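You operate a simulated robot arm through the tools that you are given. There is no shell and no other tool.

Carry out the task below with a simulated robot arm. There is one attempt and no reset: what you move stays moved.

TASK
Pump the dock's spare wheel to the pressure on its hub.
Fine: air dial back to 0 before the green fitting comes off and goes into its holder.

Only the result counts: the job must be done as asked and must still hold three seconds after the hand-in. Knocking over, shifting, dropping, spilling or breaking anything else fails it.

THE ROBOT
A 6-joint arm with a two-finger parallel gripper, fixed in place. Base frame: the origin is on the floor under the middle of its stand, x ahead of it, y to its left, z up. Lengths are in mm, angles in degrees, forces in N, time in s.
With the tool pointing down near the work surface it reaches from about 240 to 640 mm from the base axis. Its first joint turns from -115.0 to 115.0 degrees. Payload 3.43 kg.
The tool frame sits at the grasp point between the pads (the TCP): z along the fingers, y along the line on which they close. The tips reach 34 mm beyond it. Largest opening 128 mm; finger width 24, thickness 12; the body of the gripper, 48 by 130 mm, starts 96 mm behind the TCP.
Orientation is that of the tool frame in the base frame, as a unit quaternion [x, y, z, w]. With the fingers straight down and closing along the base's y, the tool's x points along the base's -x, its y along +y and its z along -z.

THE INTERFACE
- The arm moves only by the tool drive_tool. Its argument "series" is a list of rows, each an object (a shift or turn left out is 0, a gripper value left out holds the last) with "travel": the shift along the base's x, y, z in m, a list of three; "rot": the turn, a rotation vector about the base's x, y, z in degrees, a list of three. In form: [{"travel": [dx, dy, dz], "rot": [ax, ay, az]}, ...]. A call has 1 to 20 rows; each row is the pose to reach, as a shift and turn from the pose commanded when the call began. "jaw" is the closure, from 0 (fully open) to 1 (shut), set as the call begins (left out, the last holds). Each row takes 0.2 s and may step no farther than 50 mm and 8.6 degrees from the row before; otherwise, or with a gripper value out of range, the whole call is refused. Where a pose cannot be reached the arm comes as near as it can. A force on the tool above 40 N (or 10 N above the force at the start of the call, whichever is more), or a blocked arm, ends the call early, and 0.2 s more pass. The fingers move at their own pace (about 153 mm/s each) and stop on an object; they squeeze with about 26 N. The grip force told is the motor's: it shows also when the fingers shut on nothing. Time passes only in rows, and 0.2 s behind the last, so rows that repeat a pose let the fingers close. The reply holds the time, the measured pose of the TCP, the force on the tool along the base axes, the opening and the grip force, in the units named above and with some noise, with the torque about the TCP (base axes, N m) and any sound that the robot's microphone picked up.
- Cameras (640 x 400 px; columns grow to the right, rows downward): "scene" is fixed at [399.3, 650.1, 1349.4]; the picture's right is [-1.00, 0.09, 0.00], its down [0.03, 0.29, -0.96] and it looks along [-0.09, -0.95, -0.29] (base axes); focal length 345 px, centre (320, 200). "wrist" rides on the gripper at [76, -11, -160] in the tool frame; the picture's right is [0.15, 0.99, 0.00], its down [-0.88, 0.13, -0.46] and it looks along [-0.45, 0.07, 0.89] (tool axes); focal length 234 px, centre (320, 200). There is no depth. A picture from a camera that has moved, and an enlarged one, comes with that camera's place and axes in the base frame and with its lens.
- capture(camera): a new picture of that camera. It takes no simulated time.
- raise_lower(by): slides the trunk up (or, below 0, down) by that many mm; the arm rides with it, the base frame stays. It gives what a move gives, with no picture.
- inspect(camera, box): a new picture of the part [left, top, right, bottom] of that camera's present view, enlarged. It takes no simulated time.
- hand_in(): hands the job in; it is judged then, once.

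Places have to be worked out from the pictures, the camera data and where the tool is seen. Open the gripper and draw the arm clear of the work before you hand the job in, unless the task says otherwise.

The tools are called after ">>>" as a command line: name --argument value ..., lists and objects as JSON in quotes. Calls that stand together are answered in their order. drive_tool: Moves the arm, as the interface text tells. Its arguments: {"type":"object","properties":{"series":{"type":"array"},"jaw":{"type":"number"}},"required":["series"]} The other tools are called the same way: raise_lower (by) moves the trunk up or down; capture (camera) takes a picture; inspect (camera, box) takes an enlarged picture of a part of a camera's view; hand_in () hands the job in.

At the start:

```text
t: 0.0
ee_pos: [123.9, -353.5, 1302.4]
tool_rot: [0.0, 1.0, 0.0, 0.0]
wrist_force: [0.8, -0.6, -0.6]
wrist_torque: [0.0, -0.02, -0.01]
opening: 128.3
grasp_force: 0.0
trunk travel left (down, up): [-850.0, 140.0]
```

scene: 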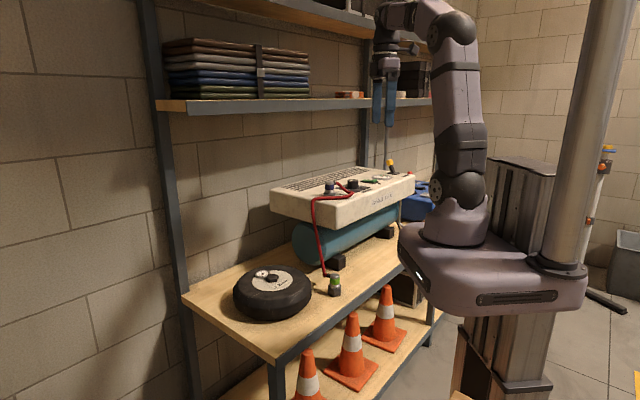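
wrist: 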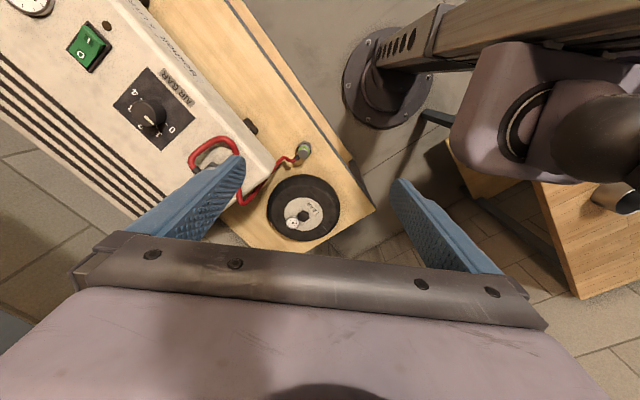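

I start by looking closer at the compressor, the wheel and the green fitting before moving anything.

>>> inspect --camera "scene" --box '[220, 150, 440, 330]'

>>> inspect --camera "wrist" --box '[0, 0, 200, 160]'

>>> inspect --camera "wrist" --box '[180, 110, 380, 260]'

```text
2.22 times, centred on (330, 240) of scene
camera zoom: at [399.3, 650.1, 1349.4], right [-1.0, 0.09, 0.0], down [0.03, 0.29, -0.96], along [-0.09, -0.95, -0.29], focal length 766 px, centre (298, 111)
```

zoom: 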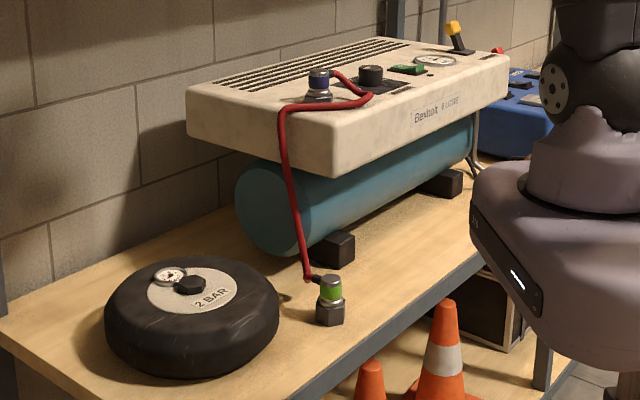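

```text
2.50 times, centred on (100, 80) of wrist
camera zoom: at [45.7, -364.4, 1463.1], right [-0.15, 0.99, 0.0], down [0.88, 0.13, 0.46], along [0.45, 0.07, -0.89], focal length 585 px, centre (870, 500)
```

zoom: 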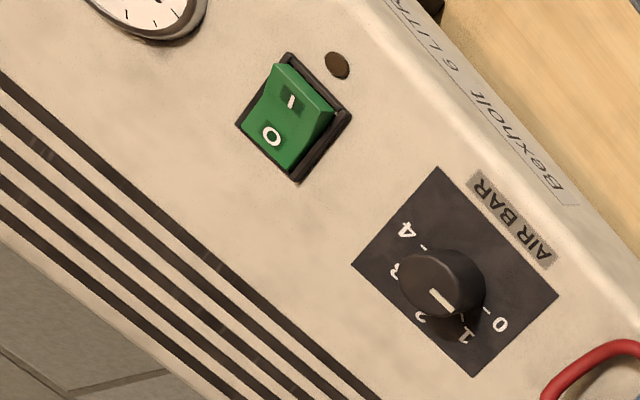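

```text
2.67 times, centred on (280, 185) of wrist
camera zoom: at [45.7, -364.4, 1463.1], right [-0.15, 0.99, 0.0], down [0.88, 0.13, 0.46], along [0.45, 0.07, -0.89], focal length 624 px, centre (427, 240)
```

zoom: 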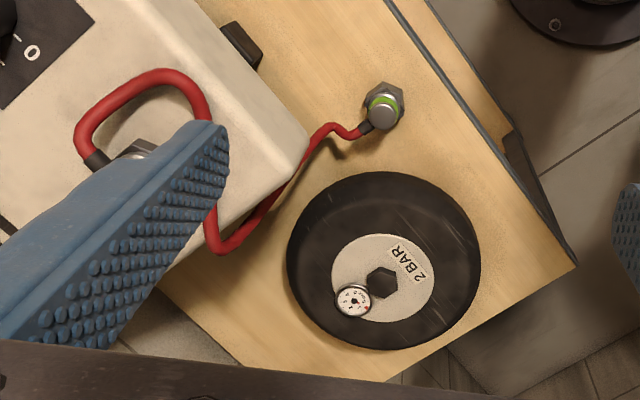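

The wheel reads "2 BAR". The dial has marks 0–4, and there is a green I/O switch and a gauge. I zoom in further on the compressor's far end (yellow lever, lamp) and on the wheel gauge.

>>> inspect --camera "scene" --box '[320, 150, 420, 212]'

>>> inspect --camera "scene" --box '[230, 255, 350, 330]'

>>> inspect --camera "wrist" --box '[265, 175, 345, 245]'

>>> inspect --camera "wrist" --box '[0, 0, 120, 75]'

```text
6.40 times, centred on (370, 181) of scene
camera zoom: at [399.3, 650.1, 1349.4], right [-1.0, 0.09, 0.0], down [0.03, 0.29, -0.96], along [-0.09, -0.95, -0.29], focal length 2208 px, centre (0, 322)
```

zoom: 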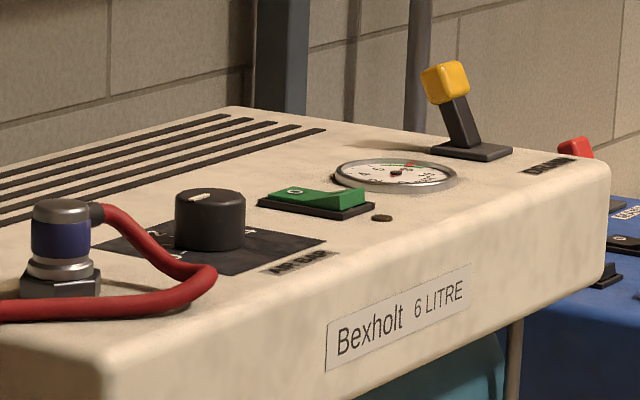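

```text
5.33 times, centred on (290, 292) of scene
camera zoom: at [399.3, 650.1, 1349.4], right [-1.0, 0.09, 0.0], down [0.03, 0.29, -0.96], along [-0.09, -0.95, -0.29], focal length 1840 px, centre (480, -293)
```

zoom: 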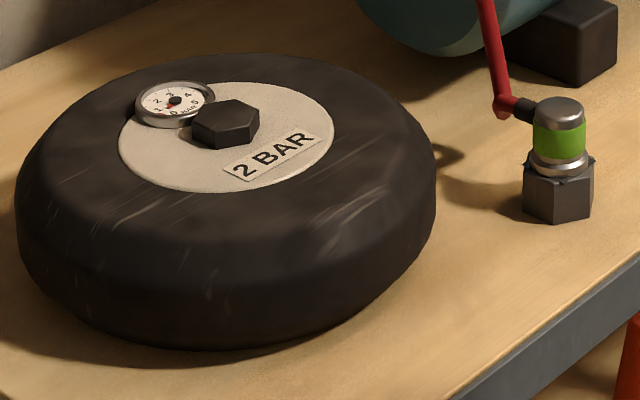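

```text
5.71 times, centred on (305, 210) of wrist
camera zoom: at [45.7, -364.4, 1463.1], right [-0.15, 0.99, 0.0], down [0.88, 0.13, 0.46], along [0.45, 0.07, -0.89], focal length 1338 px, centre (406, 143)
```

zoom: 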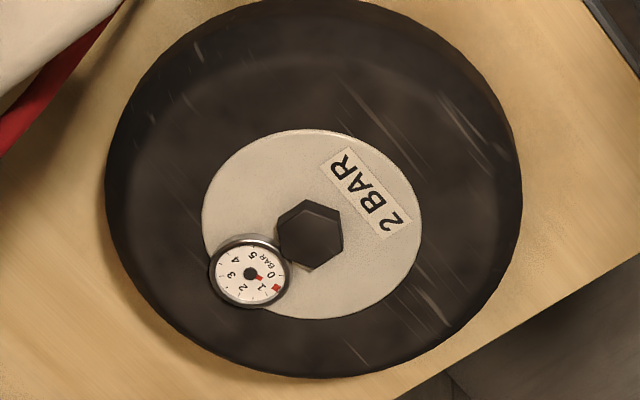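

```text
5.33 times, centred on (60, 38) of wrist
camera zoom: at [45.7, -364.4, 1463.1], right [-0.15, 0.99, 0.0], down [0.88, 0.13, 0.46], along [0.45, 0.07, -0.89], focal length 1249 px, centre (1707, 1067)
```

zoom: 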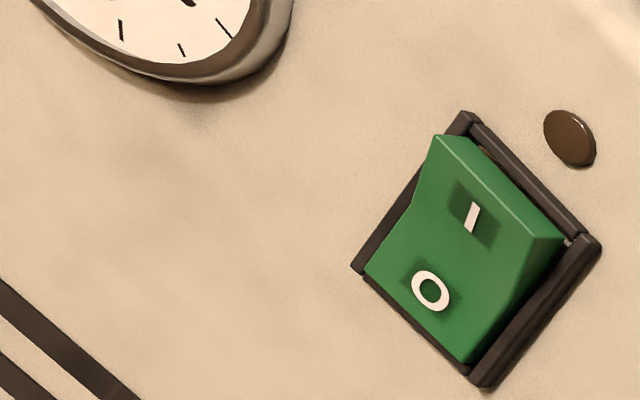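

The O side of the rocker is pressed (off) and the lamp is dark. The dial at about (144,-657,1024) seems to stand near 1, the green fitting is at about (252,-385,761) in its hex holder, and the hub hex is at about (464,-358,777). I move the wrist camera over the compressor's top, staying in front of the upper shelf, to read the dial, gauge and labels.

>>> drive_tool --series '[{"travel": [-0.015, -0.035, 0], "rot": [0, 0, -7]}, {"travel": [-0.03, -0.07, 0], "rot": [0, 0, -14]}, {"travel": [-0.05, -0.105, 0], "rot": [0, 0, -21]}, {"travel": [-0.07, -0.14, 0], "rot": [0, 0, -28]}, {"travel": [-0.09, -0.175, 0], "rot": [0, 0, -35]}, {"travel": [-0.11, -0.21, 0], "rot": [0, 0, -42]}, {"travel": [-0.126, -0.23, 0], "rot": [0, 0, -49]}]' --jaw 0

>>> capture --camera "wrist"

>>> capture --camera "scene"

```text
t: 1.6
ee_pos: [17.5, -493.4, 1253.2]
tool_rot: [0.384, 0.923, 0.0, 0.0]
wrist_force: [-0.1, 0.3, -0.2]
wrist_torque: [0.03, 0.01, 0.0]
opening: 127.9
grasp_force: 0.2
out of reach, approached as far as the arm can: row 4, 5, 6, 7
trunk travel left (down, up): [-850.0, 140.0]
```

```text
taken
camera wrist: at [-46.5, -447.7, 1414.2], right [0.6, 0.8, 0.0], down [0.71, -0.53, 0.46], along [0.36, -0.27, -0.89], focal length 234 px, centre (320, 200)
```

wrist: 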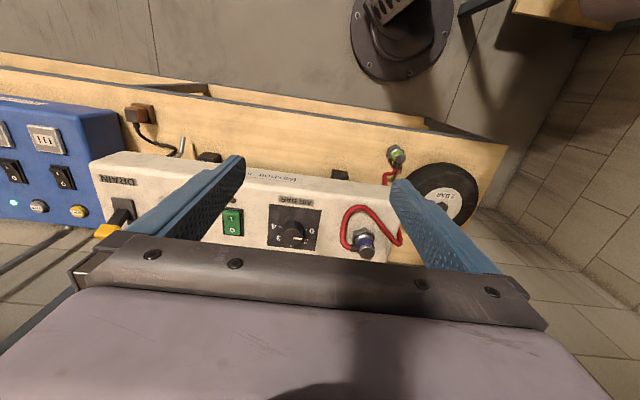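

```text
taken
```

scene: 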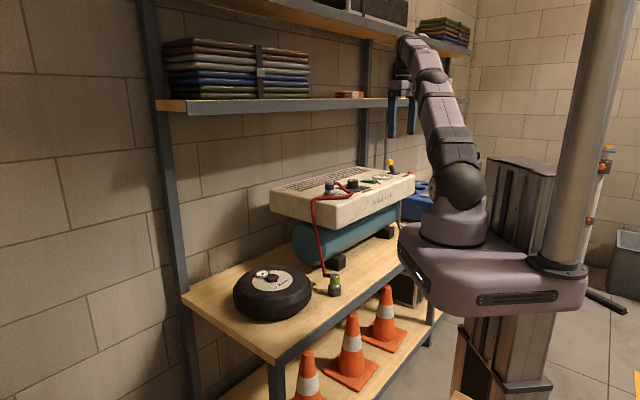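

The far yellow lever is labelled DRAIN, so I'll leave it alone. I zoom in on the dial, switch and gauges from here.

>>> inspect --camera "wrist" --box '[210, 160, 410, 270]'

>>> inspect --camera "wrist" --box '[260, 195, 330, 255]'

>>> inspect --camera "wrist" --box '[370, 130, 510, 230]'

>>> inspect --camera "wrist" --box '[0, 90, 220, 240]'

```text
3.20 times, centred on (310, 215) of wrist
camera zoom: at [-46.5, -447.7, 1414.2], right [0.6, 0.8, 0.0], down [0.71, -0.53, 0.46], along [0.36, -0.27, -0.89], focal length 749 px, centre (352, 152)
```

zoom: 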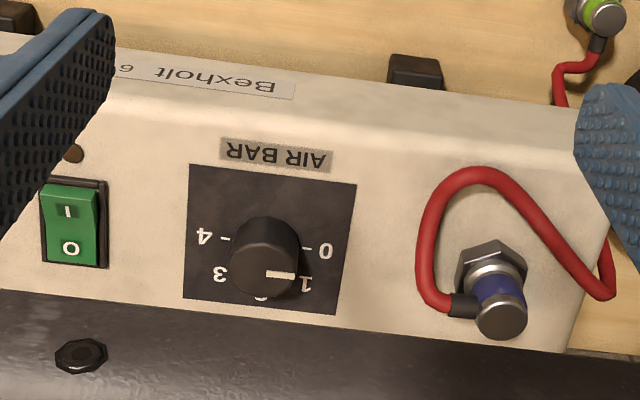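

```text
6.67 times, centred on (295, 225) of wrist
camera zoom: at [-46.5, -447.7, 1414.2], right [0.6, 0.8, 0.0], down [0.71, -0.53, 0.46], along [0.36, -0.27, -0.89], focal length 1561 px, centre (487, 33)
```

zoom: 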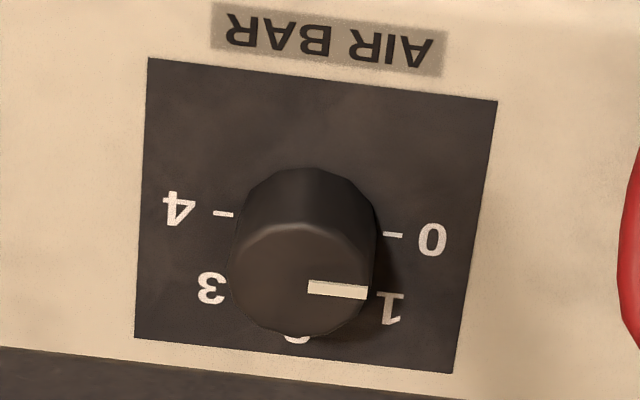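

```text
4.00 times, centred on (440, 180) of wrist
camera zoom: at [-46.5, -447.7, 1414.2], right [0.6, 0.8, 0.0], down [0.71, -0.53, 0.46], along [0.36, -0.27, -0.89], focal length 937 px, centre (-160, 280)
```

zoom: 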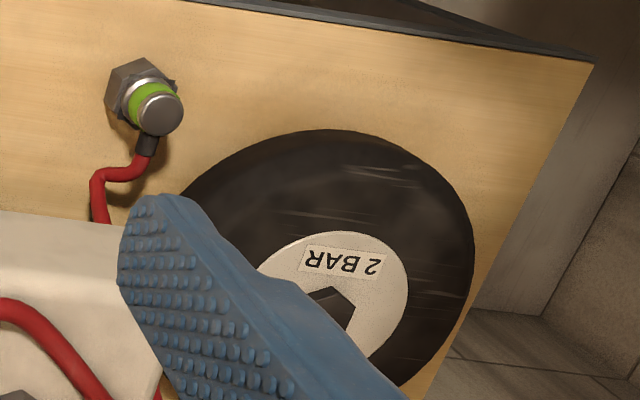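

```text
2.67 times, centred on (110, 165) of wrist
camera zoom: at [-46.5, -447.7, 1414.2], right [0.6, 0.8, 0.0], down [0.71, -0.53, 0.46], along [0.36, -0.27, -0.89], focal length 624 px, centre (880, 293)
```

zoom: 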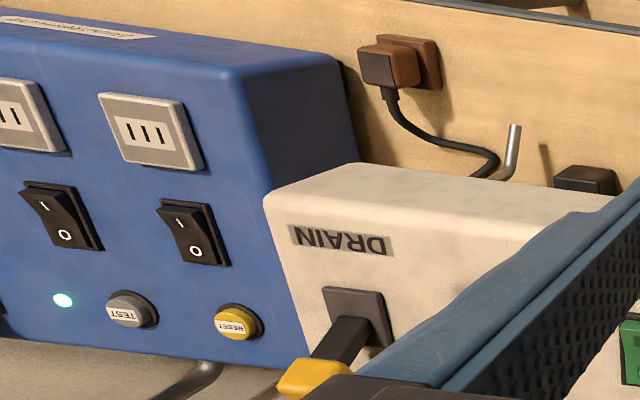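

The dial pointer lines up with the 0 mark, so the dial is at 0 now; 0 to 4 runs clockwise seen from above at 45° per bar. I now bring the arm over the wheel and the green fitting for a close look, and lower the trunk afterwards.

>>> drive_tool --series '[{"travel": [0.04, 0.02, 0], "rot": [0, 0, 4]}, {"travel": [0.08, 0.04, 0], "rot": [0, 0, 8]}, {"travel": [0.12, 0.06, 0], "rot": [0, 0, 13]}, {"travel": [0.16, 0.08, 0], "rot": [0, 0, 13]}, {"travel": [0.2, 0.09, 0], "rot": [0, 0, 13]}, {"travel": [0.23, 0.1, 0], "rot": [0, 0, 13]}]'

```text
t: 3.0
ee_pos: [245.3, -394.5, 1250.6]
tool_rot: [0.277, 0.961, 0.0, 0.0]
wrist_force: [0.2, -0.3, 0.4]
wrist_torque: [0.01, 0.01, 0.03]
opening: 127.8
grasp_force: 0.0
trunk travel left (down, up): [-850.0, 140.0]
```

The arm is above the fitting, with the TCP at (245,-395,1251). I lower the trunk by 300 mm, which keeps the fingertips about 150 mm above the fitting, and look again.

>>> raise_lower --by -300

>>> capture --camera "wrist"

>>> capture --camera "scene"

```text
t: 5.5
ee_pos: [243.1, -396.4, 987.4]
tool_rot: [0.277, 0.961, -0.013, 0.008]
wrist_force: [-3.9, 7.3, 10.0]
wrist_torque: [-0.57, 0.45, -0.53]
opening: 125.1
grasp_force: 0.1
trunk travel left (down, up): [-577.0, 413.0]
stopped: the force on the tool passed its limit at 52 N (the readings are from after the stop); the commanded pose is now the measured one
```

```text
taken
camera wrist: at [169.9, -359.7, 1147.3], right [0.4, 0.92, -0.02], down [0.81, -0.34, 0.47], along [0.43, -0.21, -0.88], focal length 234 px, centre (320, 200)
```

wrist: 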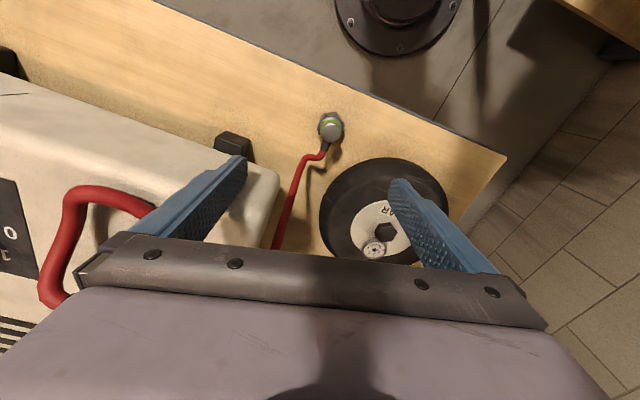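

```text
taken
```

scene: 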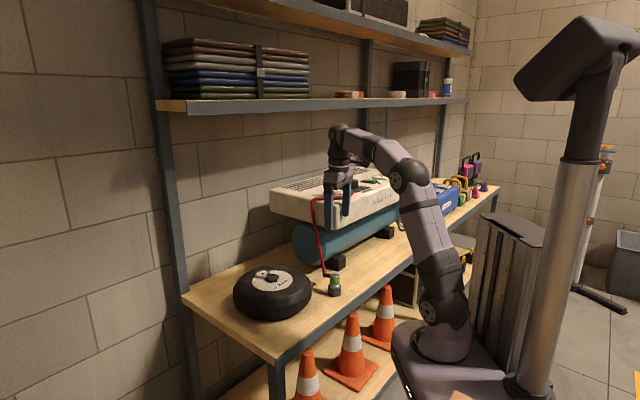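

The descent stopped on contact: one finger appears to be touching the compressor's near corner or the hose. I zoom in on that before backing off.

>>> inspect --camera "scene" --box '[260, 150, 420, 250]'

>>> inspect --camera "wrist" --box '[120, 120, 320, 250]'

```text
4.00 times, centred on (340, 200) of scene
camera zoom: at [399.3, 650.1, 1349.4], right [-1.0, 0.09, 0.0], down [0.03, 0.29, -0.96], along [-0.09, -0.95, -0.29], focal length 1380 px, centre (240, 200)
```

zoom: 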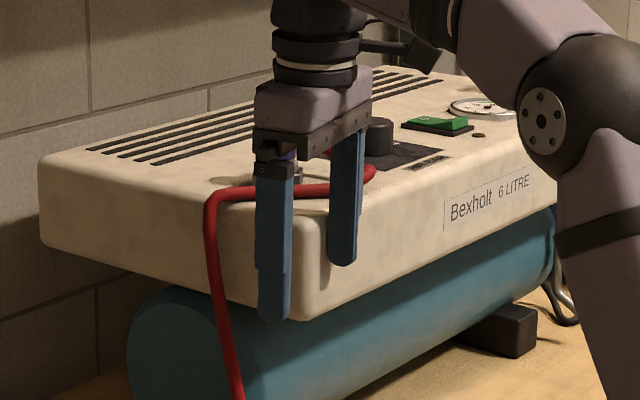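

```text
3.08 times, centred on (220, 185) of wrist
camera zoom: at [169.9, -359.7, 1147.3], right [0.4, 0.92, -0.02], down [0.81, -0.34, 0.47], along [0.43, -0.21, -0.88], focal length 720 px, centre (628, 246)
```

zoom: 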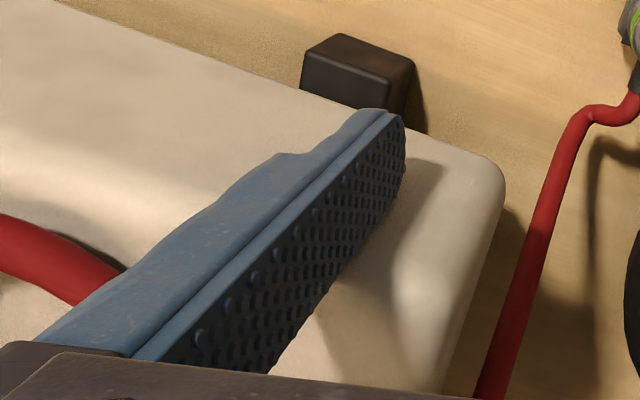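

The left finger is pressed against the compressor's front top edge. The "Bexholt" label is still at the same pixels, so the compressor hasn't visibly shifted. I back off toward the robot (-e2), then lift and move toward the wheel.

>>> drive_tool --series '[{"travel": [-0.008, 0.009, 0.0]}, {"travel": [-0.018, 0.021, 0.002]}, {"travel": [-0.03, 0.034, 0.01]}, {"travel": [-0.03, 0.034, 0.03]}, {"travel": [-0.02, 0.044, 0.06]}, {"travel": [0.0, 0.06, 0.08]}]'

>>> inspect --camera "scene" --box '[260, 150, 420, 250]'

```text
t: 6.8
ee_pos: [244.2, -337.3, 1064.8]
tool_rot: [0.275, 0.961, -0.011, 0.009]
wrist_force: [0.0, -0.3, 0.2]
wrist_torque: [0.0, -0.02, 0.01]
opening: 127.9
grasp_force: 0.0
trunk travel left (down, up): [-577.0, 413.0]
```

```text
4.00 times, centred on (340, 200) of scene
camera zoom: at [399.3, 650.1, 1349.4], right [-1.0, 0.09, 0.0], down [0.03, 0.29, -0.96], along [-0.09, -0.95, -0.29], focal length 1380 px, centre (240, 200)
```

zoom: 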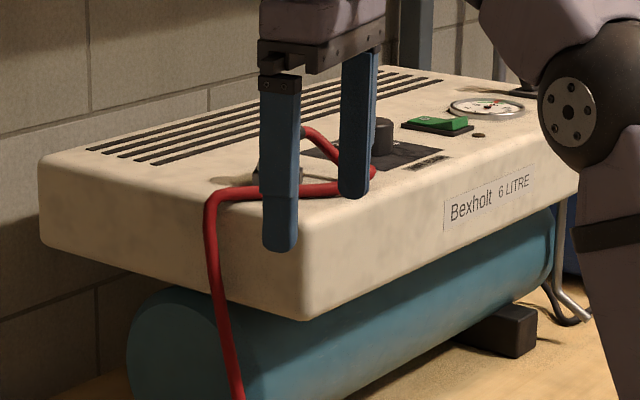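

The compressor looks unmoved and the tool is free with no force. I move to a viewpoint looking at the wheel hub from about 350 mm.

>>> drive_tool --series '[{"travel": [0.045, 0.005, 0.0]}, {"travel": [0.09, 0.01, 0.0]}, {"travel": [0.13, 0.014, -0.02]}, {"travel": [0.145, 0.016, -0.06]}, {"travel": [0.145, 0.016, -0.1]}, {"travel": [0.145, 0.016, -0.135]}]'

>>> capture --camera "wrist"

>>> inspect --camera "wrist" --box '[250, 140, 390, 230]'

```text
t: 8.2
ee_pos: [392.3, -323.2, 929.5]
tool_rot: [0.276, 0.961, -0.012, 0.008]
wrist_force: [0.8, 0.1, 0.1]
wrist_torque: [-0.01, -0.02, -0.01]
opening: 128.1
grasp_force: 0.1
out of reach, approached as far as the arm can: row 2
trunk travel left (down, up): [-577.0, 413.0]
```

```text
taken
camera wrist: at [317.7, -287.4, 1088.4], right [0.4, 0.92, -0.02], down [0.81, -0.34, 0.47], along [0.43, -0.21, -0.88], focal length 234 px, centre (320, 200)
```

wrist: 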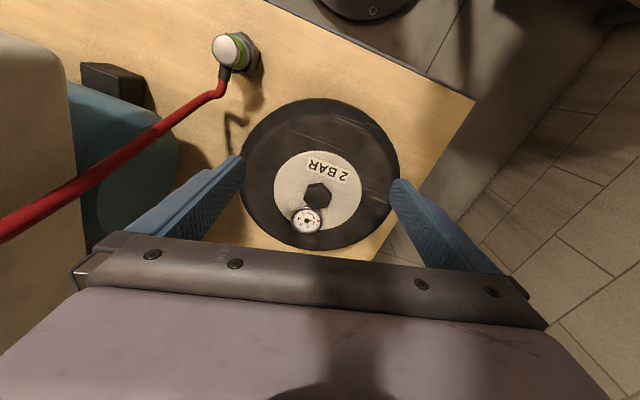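

```text
4.44 times, centred on (320, 185) of wrist
camera zoom: at [317.7, -287.4, 1088.4], right [0.4, 0.92, -0.02], down [0.81, -0.34, 0.47], along [0.43, -0.21, -0.88], focal length 1041 px, centre (320, 267)
```

zoom: 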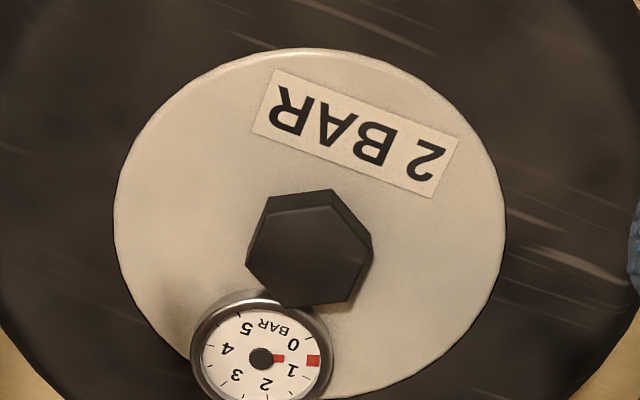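

The wheel gauge reads roughly 0.5–0.7 bar, and the hub hex is a plain hex centred near (464,-361). Next I zoom in on the green fitting and its holder.

>>> inspect --camera "wrist" --box '[190, 10, 290, 110]'

>>> inspect --camera "scene" --box '[305, 265, 365, 305]'

>>> inspect --camera "scene" --box '[240, 255, 300, 295]'

```text
4.00 times, centred on (240, 60) of wrist
camera zoom: at [317.7, -287.4, 1088.4], right [0.4, 0.92, -0.02], down [0.81, -0.34, 0.47], along [0.43, -0.21, -0.88], focal length 937 px, centre (640, 760)
```

zoom: 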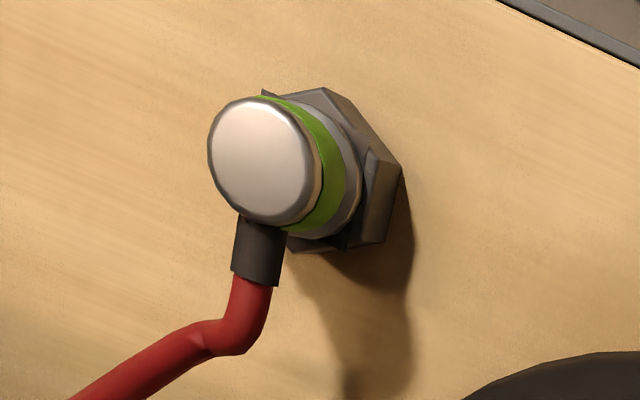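

```text
10.00 times, centred on (335, 285) of scene
camera zoom: at [399.3, 650.1, 1349.4], right [-1.0, 0.09, 0.0], down [0.03, 0.29, -0.96], along [-0.09, -0.95, -0.29], focal length 3449 px, centre (170, -650)
```

zoom: 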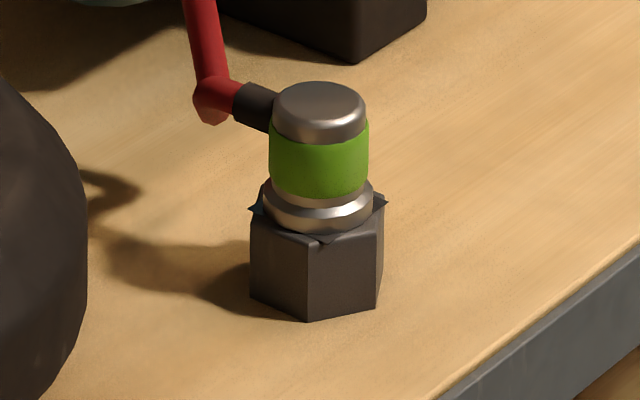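

```text
10.00 times, centred on (270, 275) of scene
camera zoom: at [399.3, 650.1, 1349.4], right [-1.0, 0.09, 0.0], down [0.03, 0.29, -0.96], along [-0.09, -0.95, -0.29], focal length 3449 px, centre (820, -550)
```

zoom: 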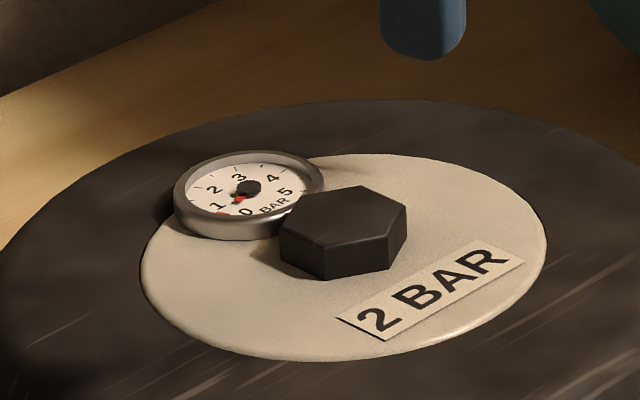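

I want a closer look at the hub hex to see whether it is a cap or a port, so I move the camera nearer while keeping the fingertips above z≈805.

>>> drive_tool --series '[{"travel": [0.03, -0.015, -0.03]}, {"travel": [0.05, -0.025, -0.06]}, {"travel": [0.06, -0.03, -0.09]}]'

>>> inspect --camera "wrist" --box '[260, 150, 380, 230]'

>>> capture --camera "wrist"

```text
t: 9.1
ee_pos: [450.1, -353.1, 838.9]
tool_rot: [0.275, 0.961, -0.013, 0.009]
wrist_force: [-0.1, 0.2, -0.4]
wrist_torque: [0.02, 0.0, 0.0]
opening: 128.3
grasp_force: 0.0
trunk travel left (down, up): [-577.0, 413.0]
```

```text
5.00 times, centred on (320, 190) of wrist
camera zoom: at [375.9, -317.3, 999.1], right [0.4, 0.92, -0.02], down [0.81, -0.34, 0.47], along [0.43, -0.21, -0.88], focal length 1171 px, centre (320, 250)
```

zoom: 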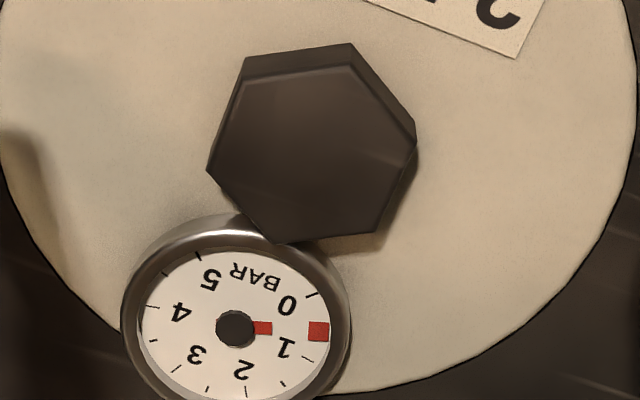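

```text
taken
camera wrist: at [375.9, -317.3, 999.1], right [0.4, 0.92, -0.02], down [0.81, -0.34, 0.47], along [0.43, -0.21, -0.88], focal length 234 px, centre (320, 200)
```

wrist: 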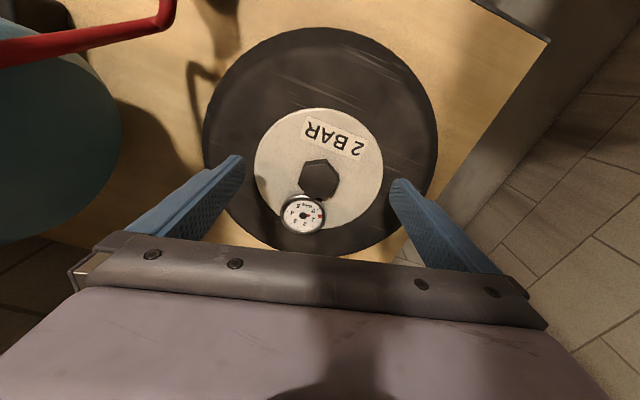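

>>> inspect --camera "scene" --box '[305, 170, 365, 210]'

>>> inspect --camera "scene" --box '[360, 160, 420, 200]'

```text
10.00 times, centred on (335, 190) of scene
camera zoom: at [399.3, 650.1, 1349.4], right [-1.0, 0.09, 0.0], down [0.03, 0.29, -0.96], along [-0.09, -0.95, -0.29], focal length 3449 px, centre (170, 300)
```

zoom: 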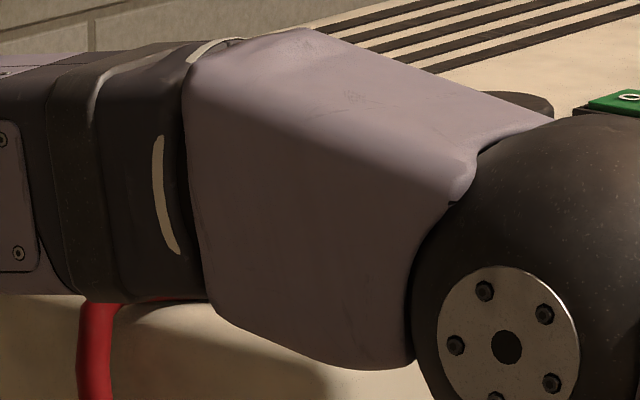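

```text
10.00 times, centred on (390, 180) of scene
camera zoom: at [399.3, 650.1, 1349.4], right [-1.0, 0.09, 0.0], down [0.03, 0.29, -0.96], along [-0.09, -0.95, -0.29], focal length 3449 px, centre (-380, 400)
```

zoom: 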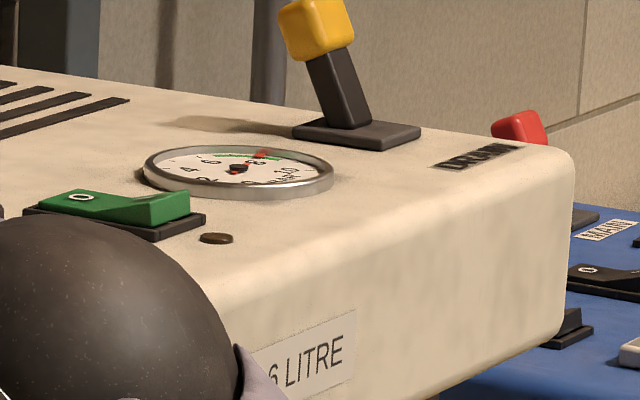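

The hub hex is a solid bevelled hex like the one under the blue coupling, so it is the valve port. The tank gauge shows about 8 bar. I go over the green fitting with the tool tilted about 18° away from the compressor and the fingers closing along the bench's length, perpendicular to the hose.

>>> drive_tool --series '[{"travel": [-0.02, 0.0, 0.03], "rot": [-1.6, -2.2, -2.15]}, {"travel": [-0.05, -0.005, 0.05], "rot": [-3.2, -4.4, -4.3]}, {"travel": [-0.09, -0.01, 0.06], "rot": [-4.8, -6.65, -6.45]}, {"travel": [-0.13, -0.02, 0.06], "rot": [-6.4, -8.9, -8.6]}, {"travel": [-0.17, -0.03, 0.06], "rot": [-8.0, -11.1, -10.75]}, {"travel": [-0.202, -0.036, 0.055], "rot": [-9.6, -13.3, -12.9]}, {"travel": [-0.202, -0.036, 0.041], "rot": [-9.6, -13.3, -12.9]}]' --jaw 0.45

>>> capture --camera "wrist"

>>> inspect --camera "scene" --box '[250, 160, 430, 310]'

```text
t: 10.7
ee_pos: [248.1, -389.3, 882.0]
tool_rot: [0.381, 0.912, -0.061, 0.141]
wrist_force: [-0.9, -0.4, -0.1]
wrist_torque: [-0.01, 0.0, 0.0]
opening: 70.4
grasp_force: 0.0
trunk travel left (down, up): [-577.0, 413.0]
```

```text
taken
camera wrist: at [153.0, -310.4, 1012.0], right [0.6, 0.8, -0.05], down [0.59, -0.4, 0.7], along [0.54, -0.45, -0.71], focal length 234 px, centre (320, 200)
```

wrist: 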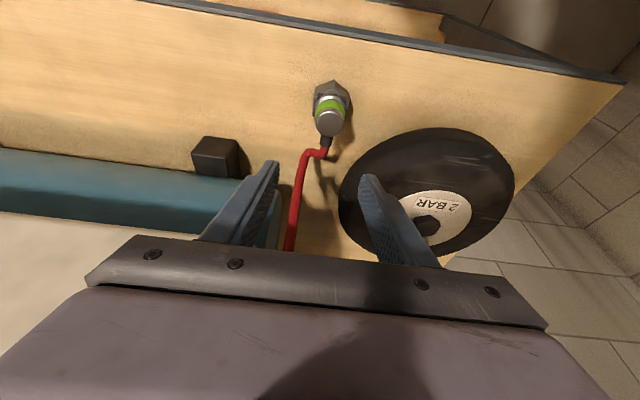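

```text
2.67 times, centred on (340, 235) of scene
camera zoom: at [399.3, 650.1, 1349.4], right [-1.0, 0.09, 0.0], down [0.03, 0.29, -0.96], along [-0.09, -0.95, -0.29], focal length 920 px, centre (267, 107)
```

zoom: 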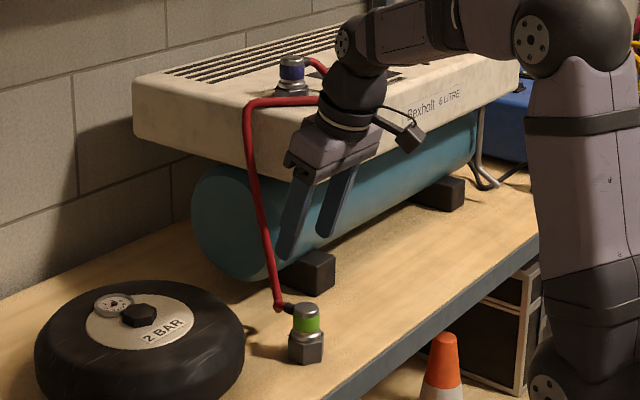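

The tool is tilted 17.5° with the closing axis horizontal at azimuth 45°. I zoom in to refine the fitting's position before descending.

>>> inspect --camera "wrist" --box '[280, 70, 380, 170]'

>>> inspect --camera "scene" --box '[305, 265, 365, 305]'

```text
4.00 times, centred on (330, 120) of wrist
camera zoom: at [153.0, -310.4, 1012.0], right [0.6, 0.8, -0.05], down [0.59, -0.4, 0.7], along [0.54, -0.45, -0.71], focal length 937 px, centre (280, 520)
```

zoom: 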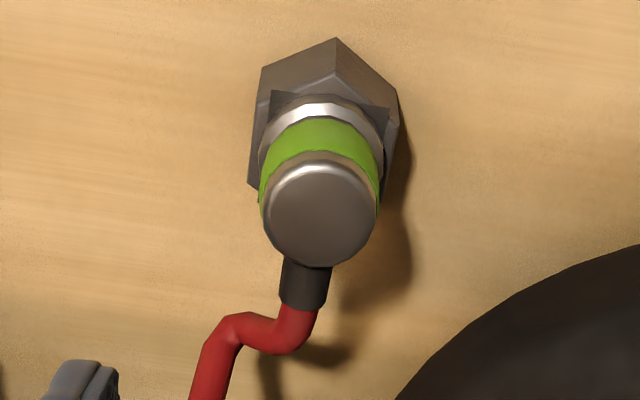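

```text
10.00 times, centred on (335, 285) of scene
camera zoom: at [399.3, 650.1, 1349.4], right [-1.0, 0.09, 0.0], down [0.03, 0.29, -0.96], along [-0.09, -0.95, -0.29], focal length 3449 px, centre (170, -650)
```

zoom: 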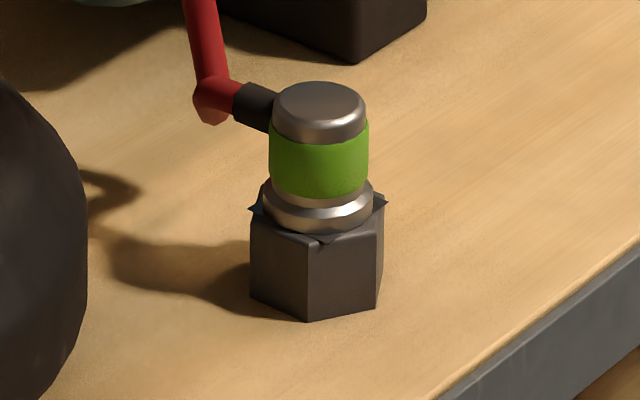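

The fitting is centred at about (251,-386) with its top at z≈762, and the holder rim is at z≈723–727. I descend to just above it first and check the alignment.

>>> drive_tool --series '[{"travel": [-0.0007, 0.004, -0.03]}, {"travel": [-0.0007, 0.007, -0.055]}, {"travel": [-0.0007, 0.007, -0.076]}]'

>>> capture --camera "wrist"

>>> inspect --camera "scene" --box '[290, 225, 380, 305]'

```text
t: 11.4
ee_pos: [247.8, -381.5, 806.2]
tool_rot: [0.379, 0.912, -0.061, 0.142]
wrist_force: [-0.3, -0.1, 0.5]
wrist_torque: [0.01, -0.01, 0.02]
opening: 70.6
grasp_force: 0.1
trunk travel left (down, up): [-577.0, 413.0]
```

```text
taken
camera wrist: at [153.2, -303.1, 936.6], right [0.6, 0.8, -0.05], down [0.59, -0.4, 0.7], along [0.54, -0.45, -0.71], focal length 234 px, centre (320, 200)
```

wrist: 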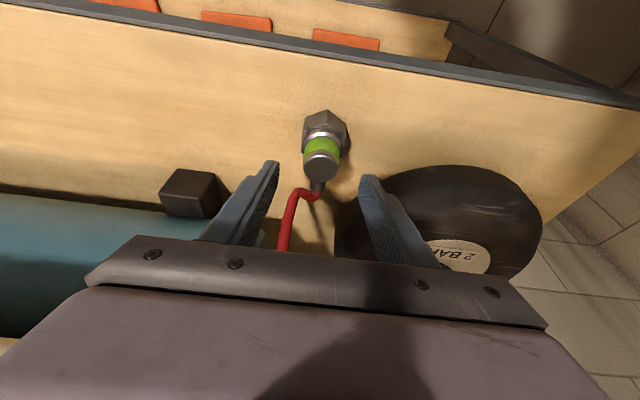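

```text
5.00 times, centred on (335, 265) of scene
camera zoom: at [399.3, 650.1, 1349.4], right [-1.0, 0.09, 0.0], down [0.03, 0.29, -0.96], along [-0.09, -0.95, -0.29], focal length 1725 px, centre (245, -125)
```

zoom: 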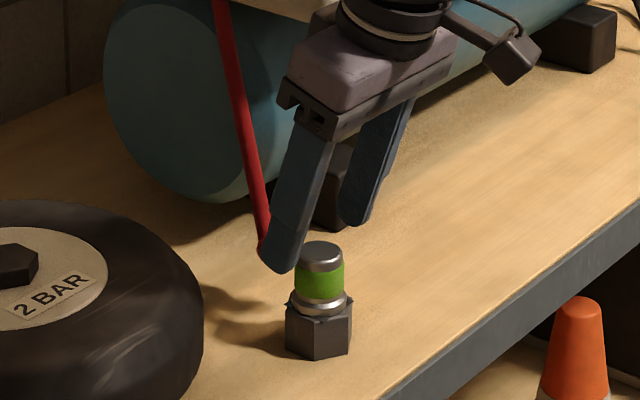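

The fitting sits centred between the fingers. I go down the last 40 mm so the tips stop at z≈730.

>>> drive_tool --series '[{"travel": [0, 0, -0.015]}, {"travel": [0, 0, -0.03]}, {"travel": [-0.0004, -0.0008, -0.04]}]'

>>> capture --camera "wrist"

>>> inspect --camera "scene" --box '[290, 225, 380, 305]'

```text
t: 12.2
ee_pos: [247.0, -381.6, 766.4]
tool_rot: [0.38, 0.912, -0.06, 0.141]
wrist_force: [0.2, -0.3, 0.5]
wrist_torque: [0.01, 0.05, 0.0]
opening: 70.3
grasp_force: 0.1
trunk travel left (down, up): [-577.0, 413.0]
```

```text
taken
camera wrist: at [152.2, -303.0, 896.8], right [0.6, 0.8, -0.05], down [0.59, -0.4, 0.7], along [0.54, -0.45, -0.71], focal length 234 px, centre (320, 200)
```

wrist: 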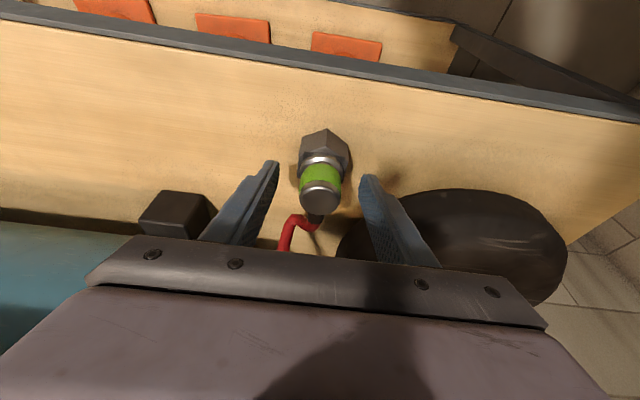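

```text
5.00 times, centred on (335, 265) of scene
camera zoom: at [399.3, 650.1, 1349.4], right [-1.0, 0.09, 0.0], down [0.03, 0.29, -0.96], along [-0.09, -0.95, -0.29], focal length 1725 px, centre (245, -125)
```

zoom: 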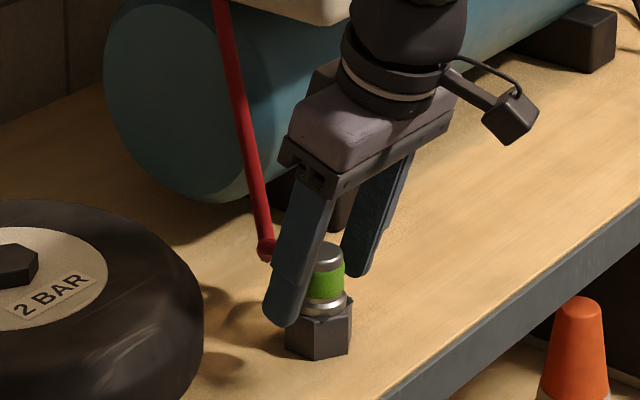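

Clear of contact and centred. I close the gripper on the fitting and wait for the fingers to settle.

>>> drive_tool --series '[{"travel": [0, 0, 0]}, {"travel": [0, 0, 0]}, {"travel": [0, 0, 0]}, {"travel": [0, 0, 0]}]' --jaw 1

>>> inspect --camera "scene" --box '[290, 225, 380, 305]'

>>> inspect --camera "wrist" --box '[240, 120, 400, 240]'

```text
t: 13.2
ee_pos: [246.6, -381.7, 767.9]
tool_rot: [0.38, 0.912, -0.062, 0.141]
wrist_force: [-0.2, -0.8, 0.5]
wrist_torque: [0.0, -0.01, 0.02]
opening: 34.5
grasp_force: 25.9
trunk travel left (down, up): [-577.0, 413.0]
heard: snap
```

```text
5.00 times, centred on (335, 265) of scene
camera zoom: at [399.3, 650.1, 1349.4], right [-1.0, 0.09, 0.0], down [0.03, 0.29, -0.96], along [-0.09, -0.95, -0.29], focal length 1725 px, centre (245, -125)
```

zoom: 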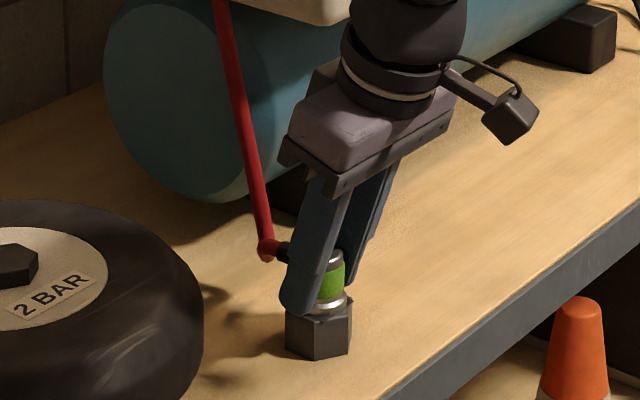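

```text
3.33 times, centred on (320, 180) of wrist
camera zoom: at [152.2, -303.2, 896.9], right [0.6, 0.8, -0.05], down [0.59, -0.4, 0.7], along [0.54, -0.45, -0.71], focal length 781 px, centre (320, 267)
```

zoom: 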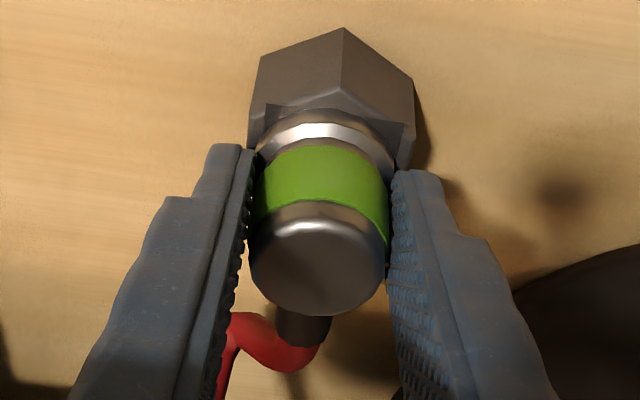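

The grip is on the green band (34.5 mm, 26 N) and I heard a snap, probably the coupling's catch. I lift straight up slowly and watch the force.

>>> drive_tool --series '[{"travel": [0, 0, 0.004]}, {"travel": [0, 0, 0.01]}, {"travel": [0, 0, 0.02]}, {"travel": [0, 0, 0.035]}, {"travel": [0, 0, 0.05]}]'

>>> inspect --camera "scene" --box '[290, 225, 380, 305]'

>>> capture --camera "wrist"

```text
t: 14.4
ee_pos: [247.8, -382.2, 814.8]
tool_rot: [0.38, 0.912, -0.061, 0.142]
wrist_force: [0.5, -0.3, -0.8]
wrist_torque: [0.01, -0.01, -0.03]
opening: 34.4
grasp_force: 26.5
trunk travel left (down, up): [-577.0, 413.0]
```

```text
5.00 times, centred on (335, 265) of scene
camera zoom: at [399.3, 650.1, 1349.4], right [-1.0, 0.09, 0.0], down [0.03, 0.29, -0.96], along [-0.09, -0.95, -0.29], focal length 1725 px, centre (245, -125)
```

zoom: 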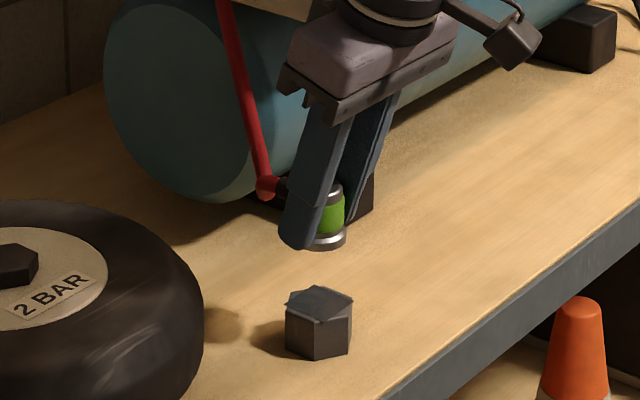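

```text
taken
camera wrist: at [153.1, -303.2, 946.1], right [0.6, 0.8, -0.05], down [0.59, -0.4, 0.7], along [0.54, -0.45, -0.71], focal length 234 px, centre (320, 200)
```

wrist: 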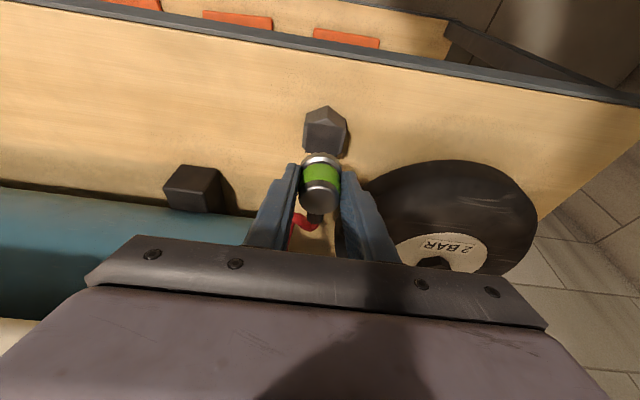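

The fitting came out freely and the holder is a hex stub like the hub's. The hub should need the TCP at about (458,-357,824) when seated. I raise it first, then carry it over and hover about 40 mm above the hub.

>>> drive_tool --series '[{"travel": [0, 0, 0.03]}, {"travel": [0.01, 0.002, 0.055]}, {"travel": [0.05, 0.006, 0.06]}, {"travel": [0.09, 0.011, 0.06]}, {"travel": [0.13, 0.015, 0.06]}, {"travel": [0.17, 0.02, 0.06]}, {"travel": [0.2, 0.024, 0.055]}, {"travel": [0.211, 0.025, 0.05]}, {"travel": [0.211, 0.025, 0.05]}]'

>>> capture --camera "wrist"

>>> inspect --camera "scene" --box '[210, 205, 360, 305]'

```text
t: 16.4
ee_pos: [457.4, -357.1, 867.6]
tool_rot: [0.379, 0.913, -0.062, 0.141]
wrist_force: [-0.1, -0.2, -0.6]
wrist_torque: [-0.01, 0.0, 0.0]
opening: 31.6
grasp_force: 26.0
trunk travel left (down, up): [-577.0, 413.0]
```

```text
taken
camera wrist: at [363.3, -277.6, 997.4], right [0.6, 0.8, -0.05], down [0.59, -0.4, 0.7], along [0.54, -0.45, -0.71], focal length 234 px, centre (320, 200)
```

wrist: 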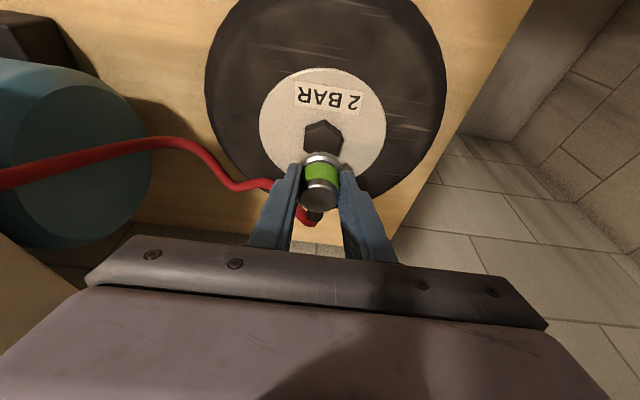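

```text
4.00 times, centred on (285, 255) of scene
camera zoom: at [399.3, 650.1, 1349.4], right [-1.0, 0.09, 0.0], down [0.03, 0.29, -0.96], along [-0.09, -0.95, -0.29], focal length 1380 px, centre (460, -20)
```

zoom: 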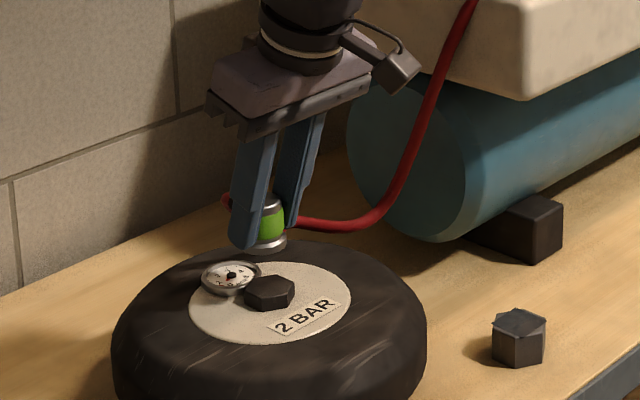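

The opening went from 34.4 to 31.6 mm, so the fitting may have shifted in the grip. I zoom in on it.

>>> inspect --camera "wrist" --box '[240, 100, 400, 240]'

>>> inspect --camera "scene" --box '[250, 235, 310, 285]'

```text
2.86 times, centred on (320, 170) of wrist
camera zoom: at [363.3, -277.6, 997.4], right [0.6, 0.8, -0.05], down [0.59, -0.4, 0.7], along [0.54, -0.45, -0.71], focal length 669 px, centre (320, 286)
```

zoom: 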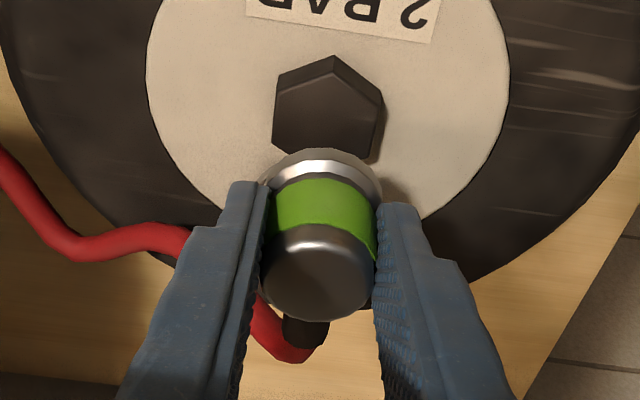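

```text
8.00 times, centred on (280, 260) of scene
camera zoom: at [399.3, 650.1, 1349.4], right [-1.0, 0.09, 0.0], down [0.03, 0.29, -0.96], along [-0.09, -0.95, -0.29], focal length 2759 px, centre (640, -280)
```

zoom: 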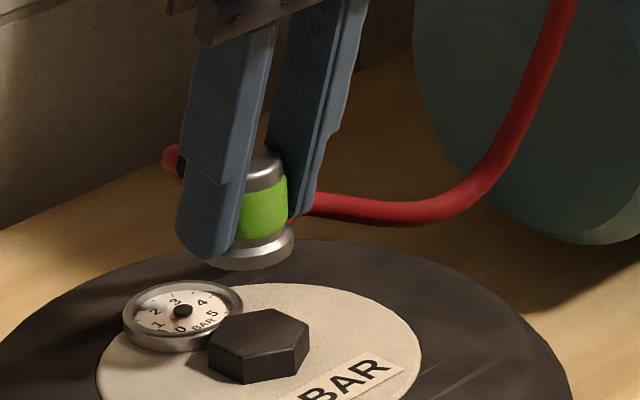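

The fitting seems to lean a little in the grip, with its lower end toward the wall. I look closer from both cameras to measure that lean.

>>> inspect --camera "scene" --box '[258, 240, 288, 260]'

>>> inspect --camera "wrist" --box '[280, 110, 370, 230]'

```text
16.00 times, centred on (273, 250) of scene
camera zoom: at [399.3, 650.1, 1349.4], right [-1.0, 0.09, 0.0], down [0.03, 0.29, -0.96], along [-0.09, -0.95, -0.29], focal length 5519 px, centre (1072, -600)
```

zoom: 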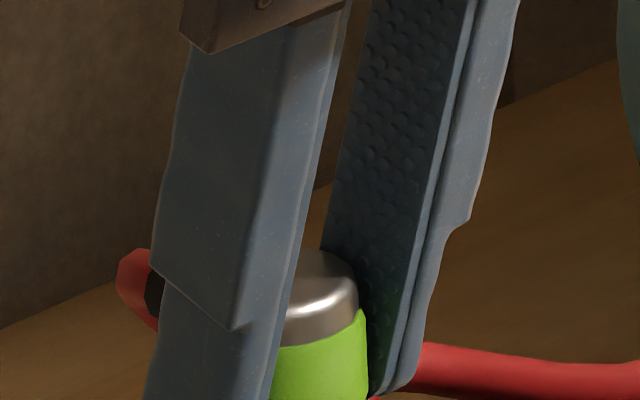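

```text
3.33 times, centred on (325, 170) of wrist
camera zoom: at [363.3, -277.6, 997.4], right [0.6, 0.8, -0.05], down [0.59, -0.4, 0.7], along [0.54, -0.45, -0.71], focal length 781 px, centre (303, 300)
```

zoom: 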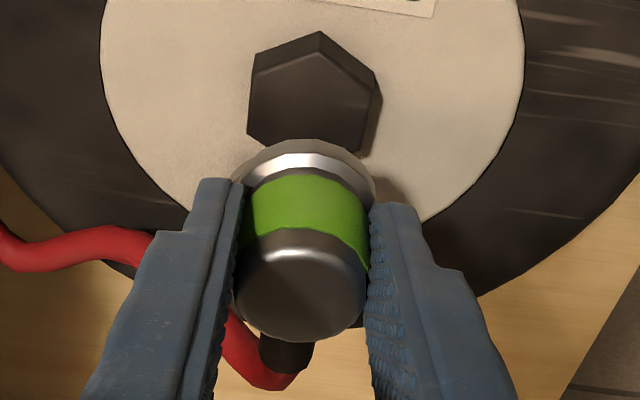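

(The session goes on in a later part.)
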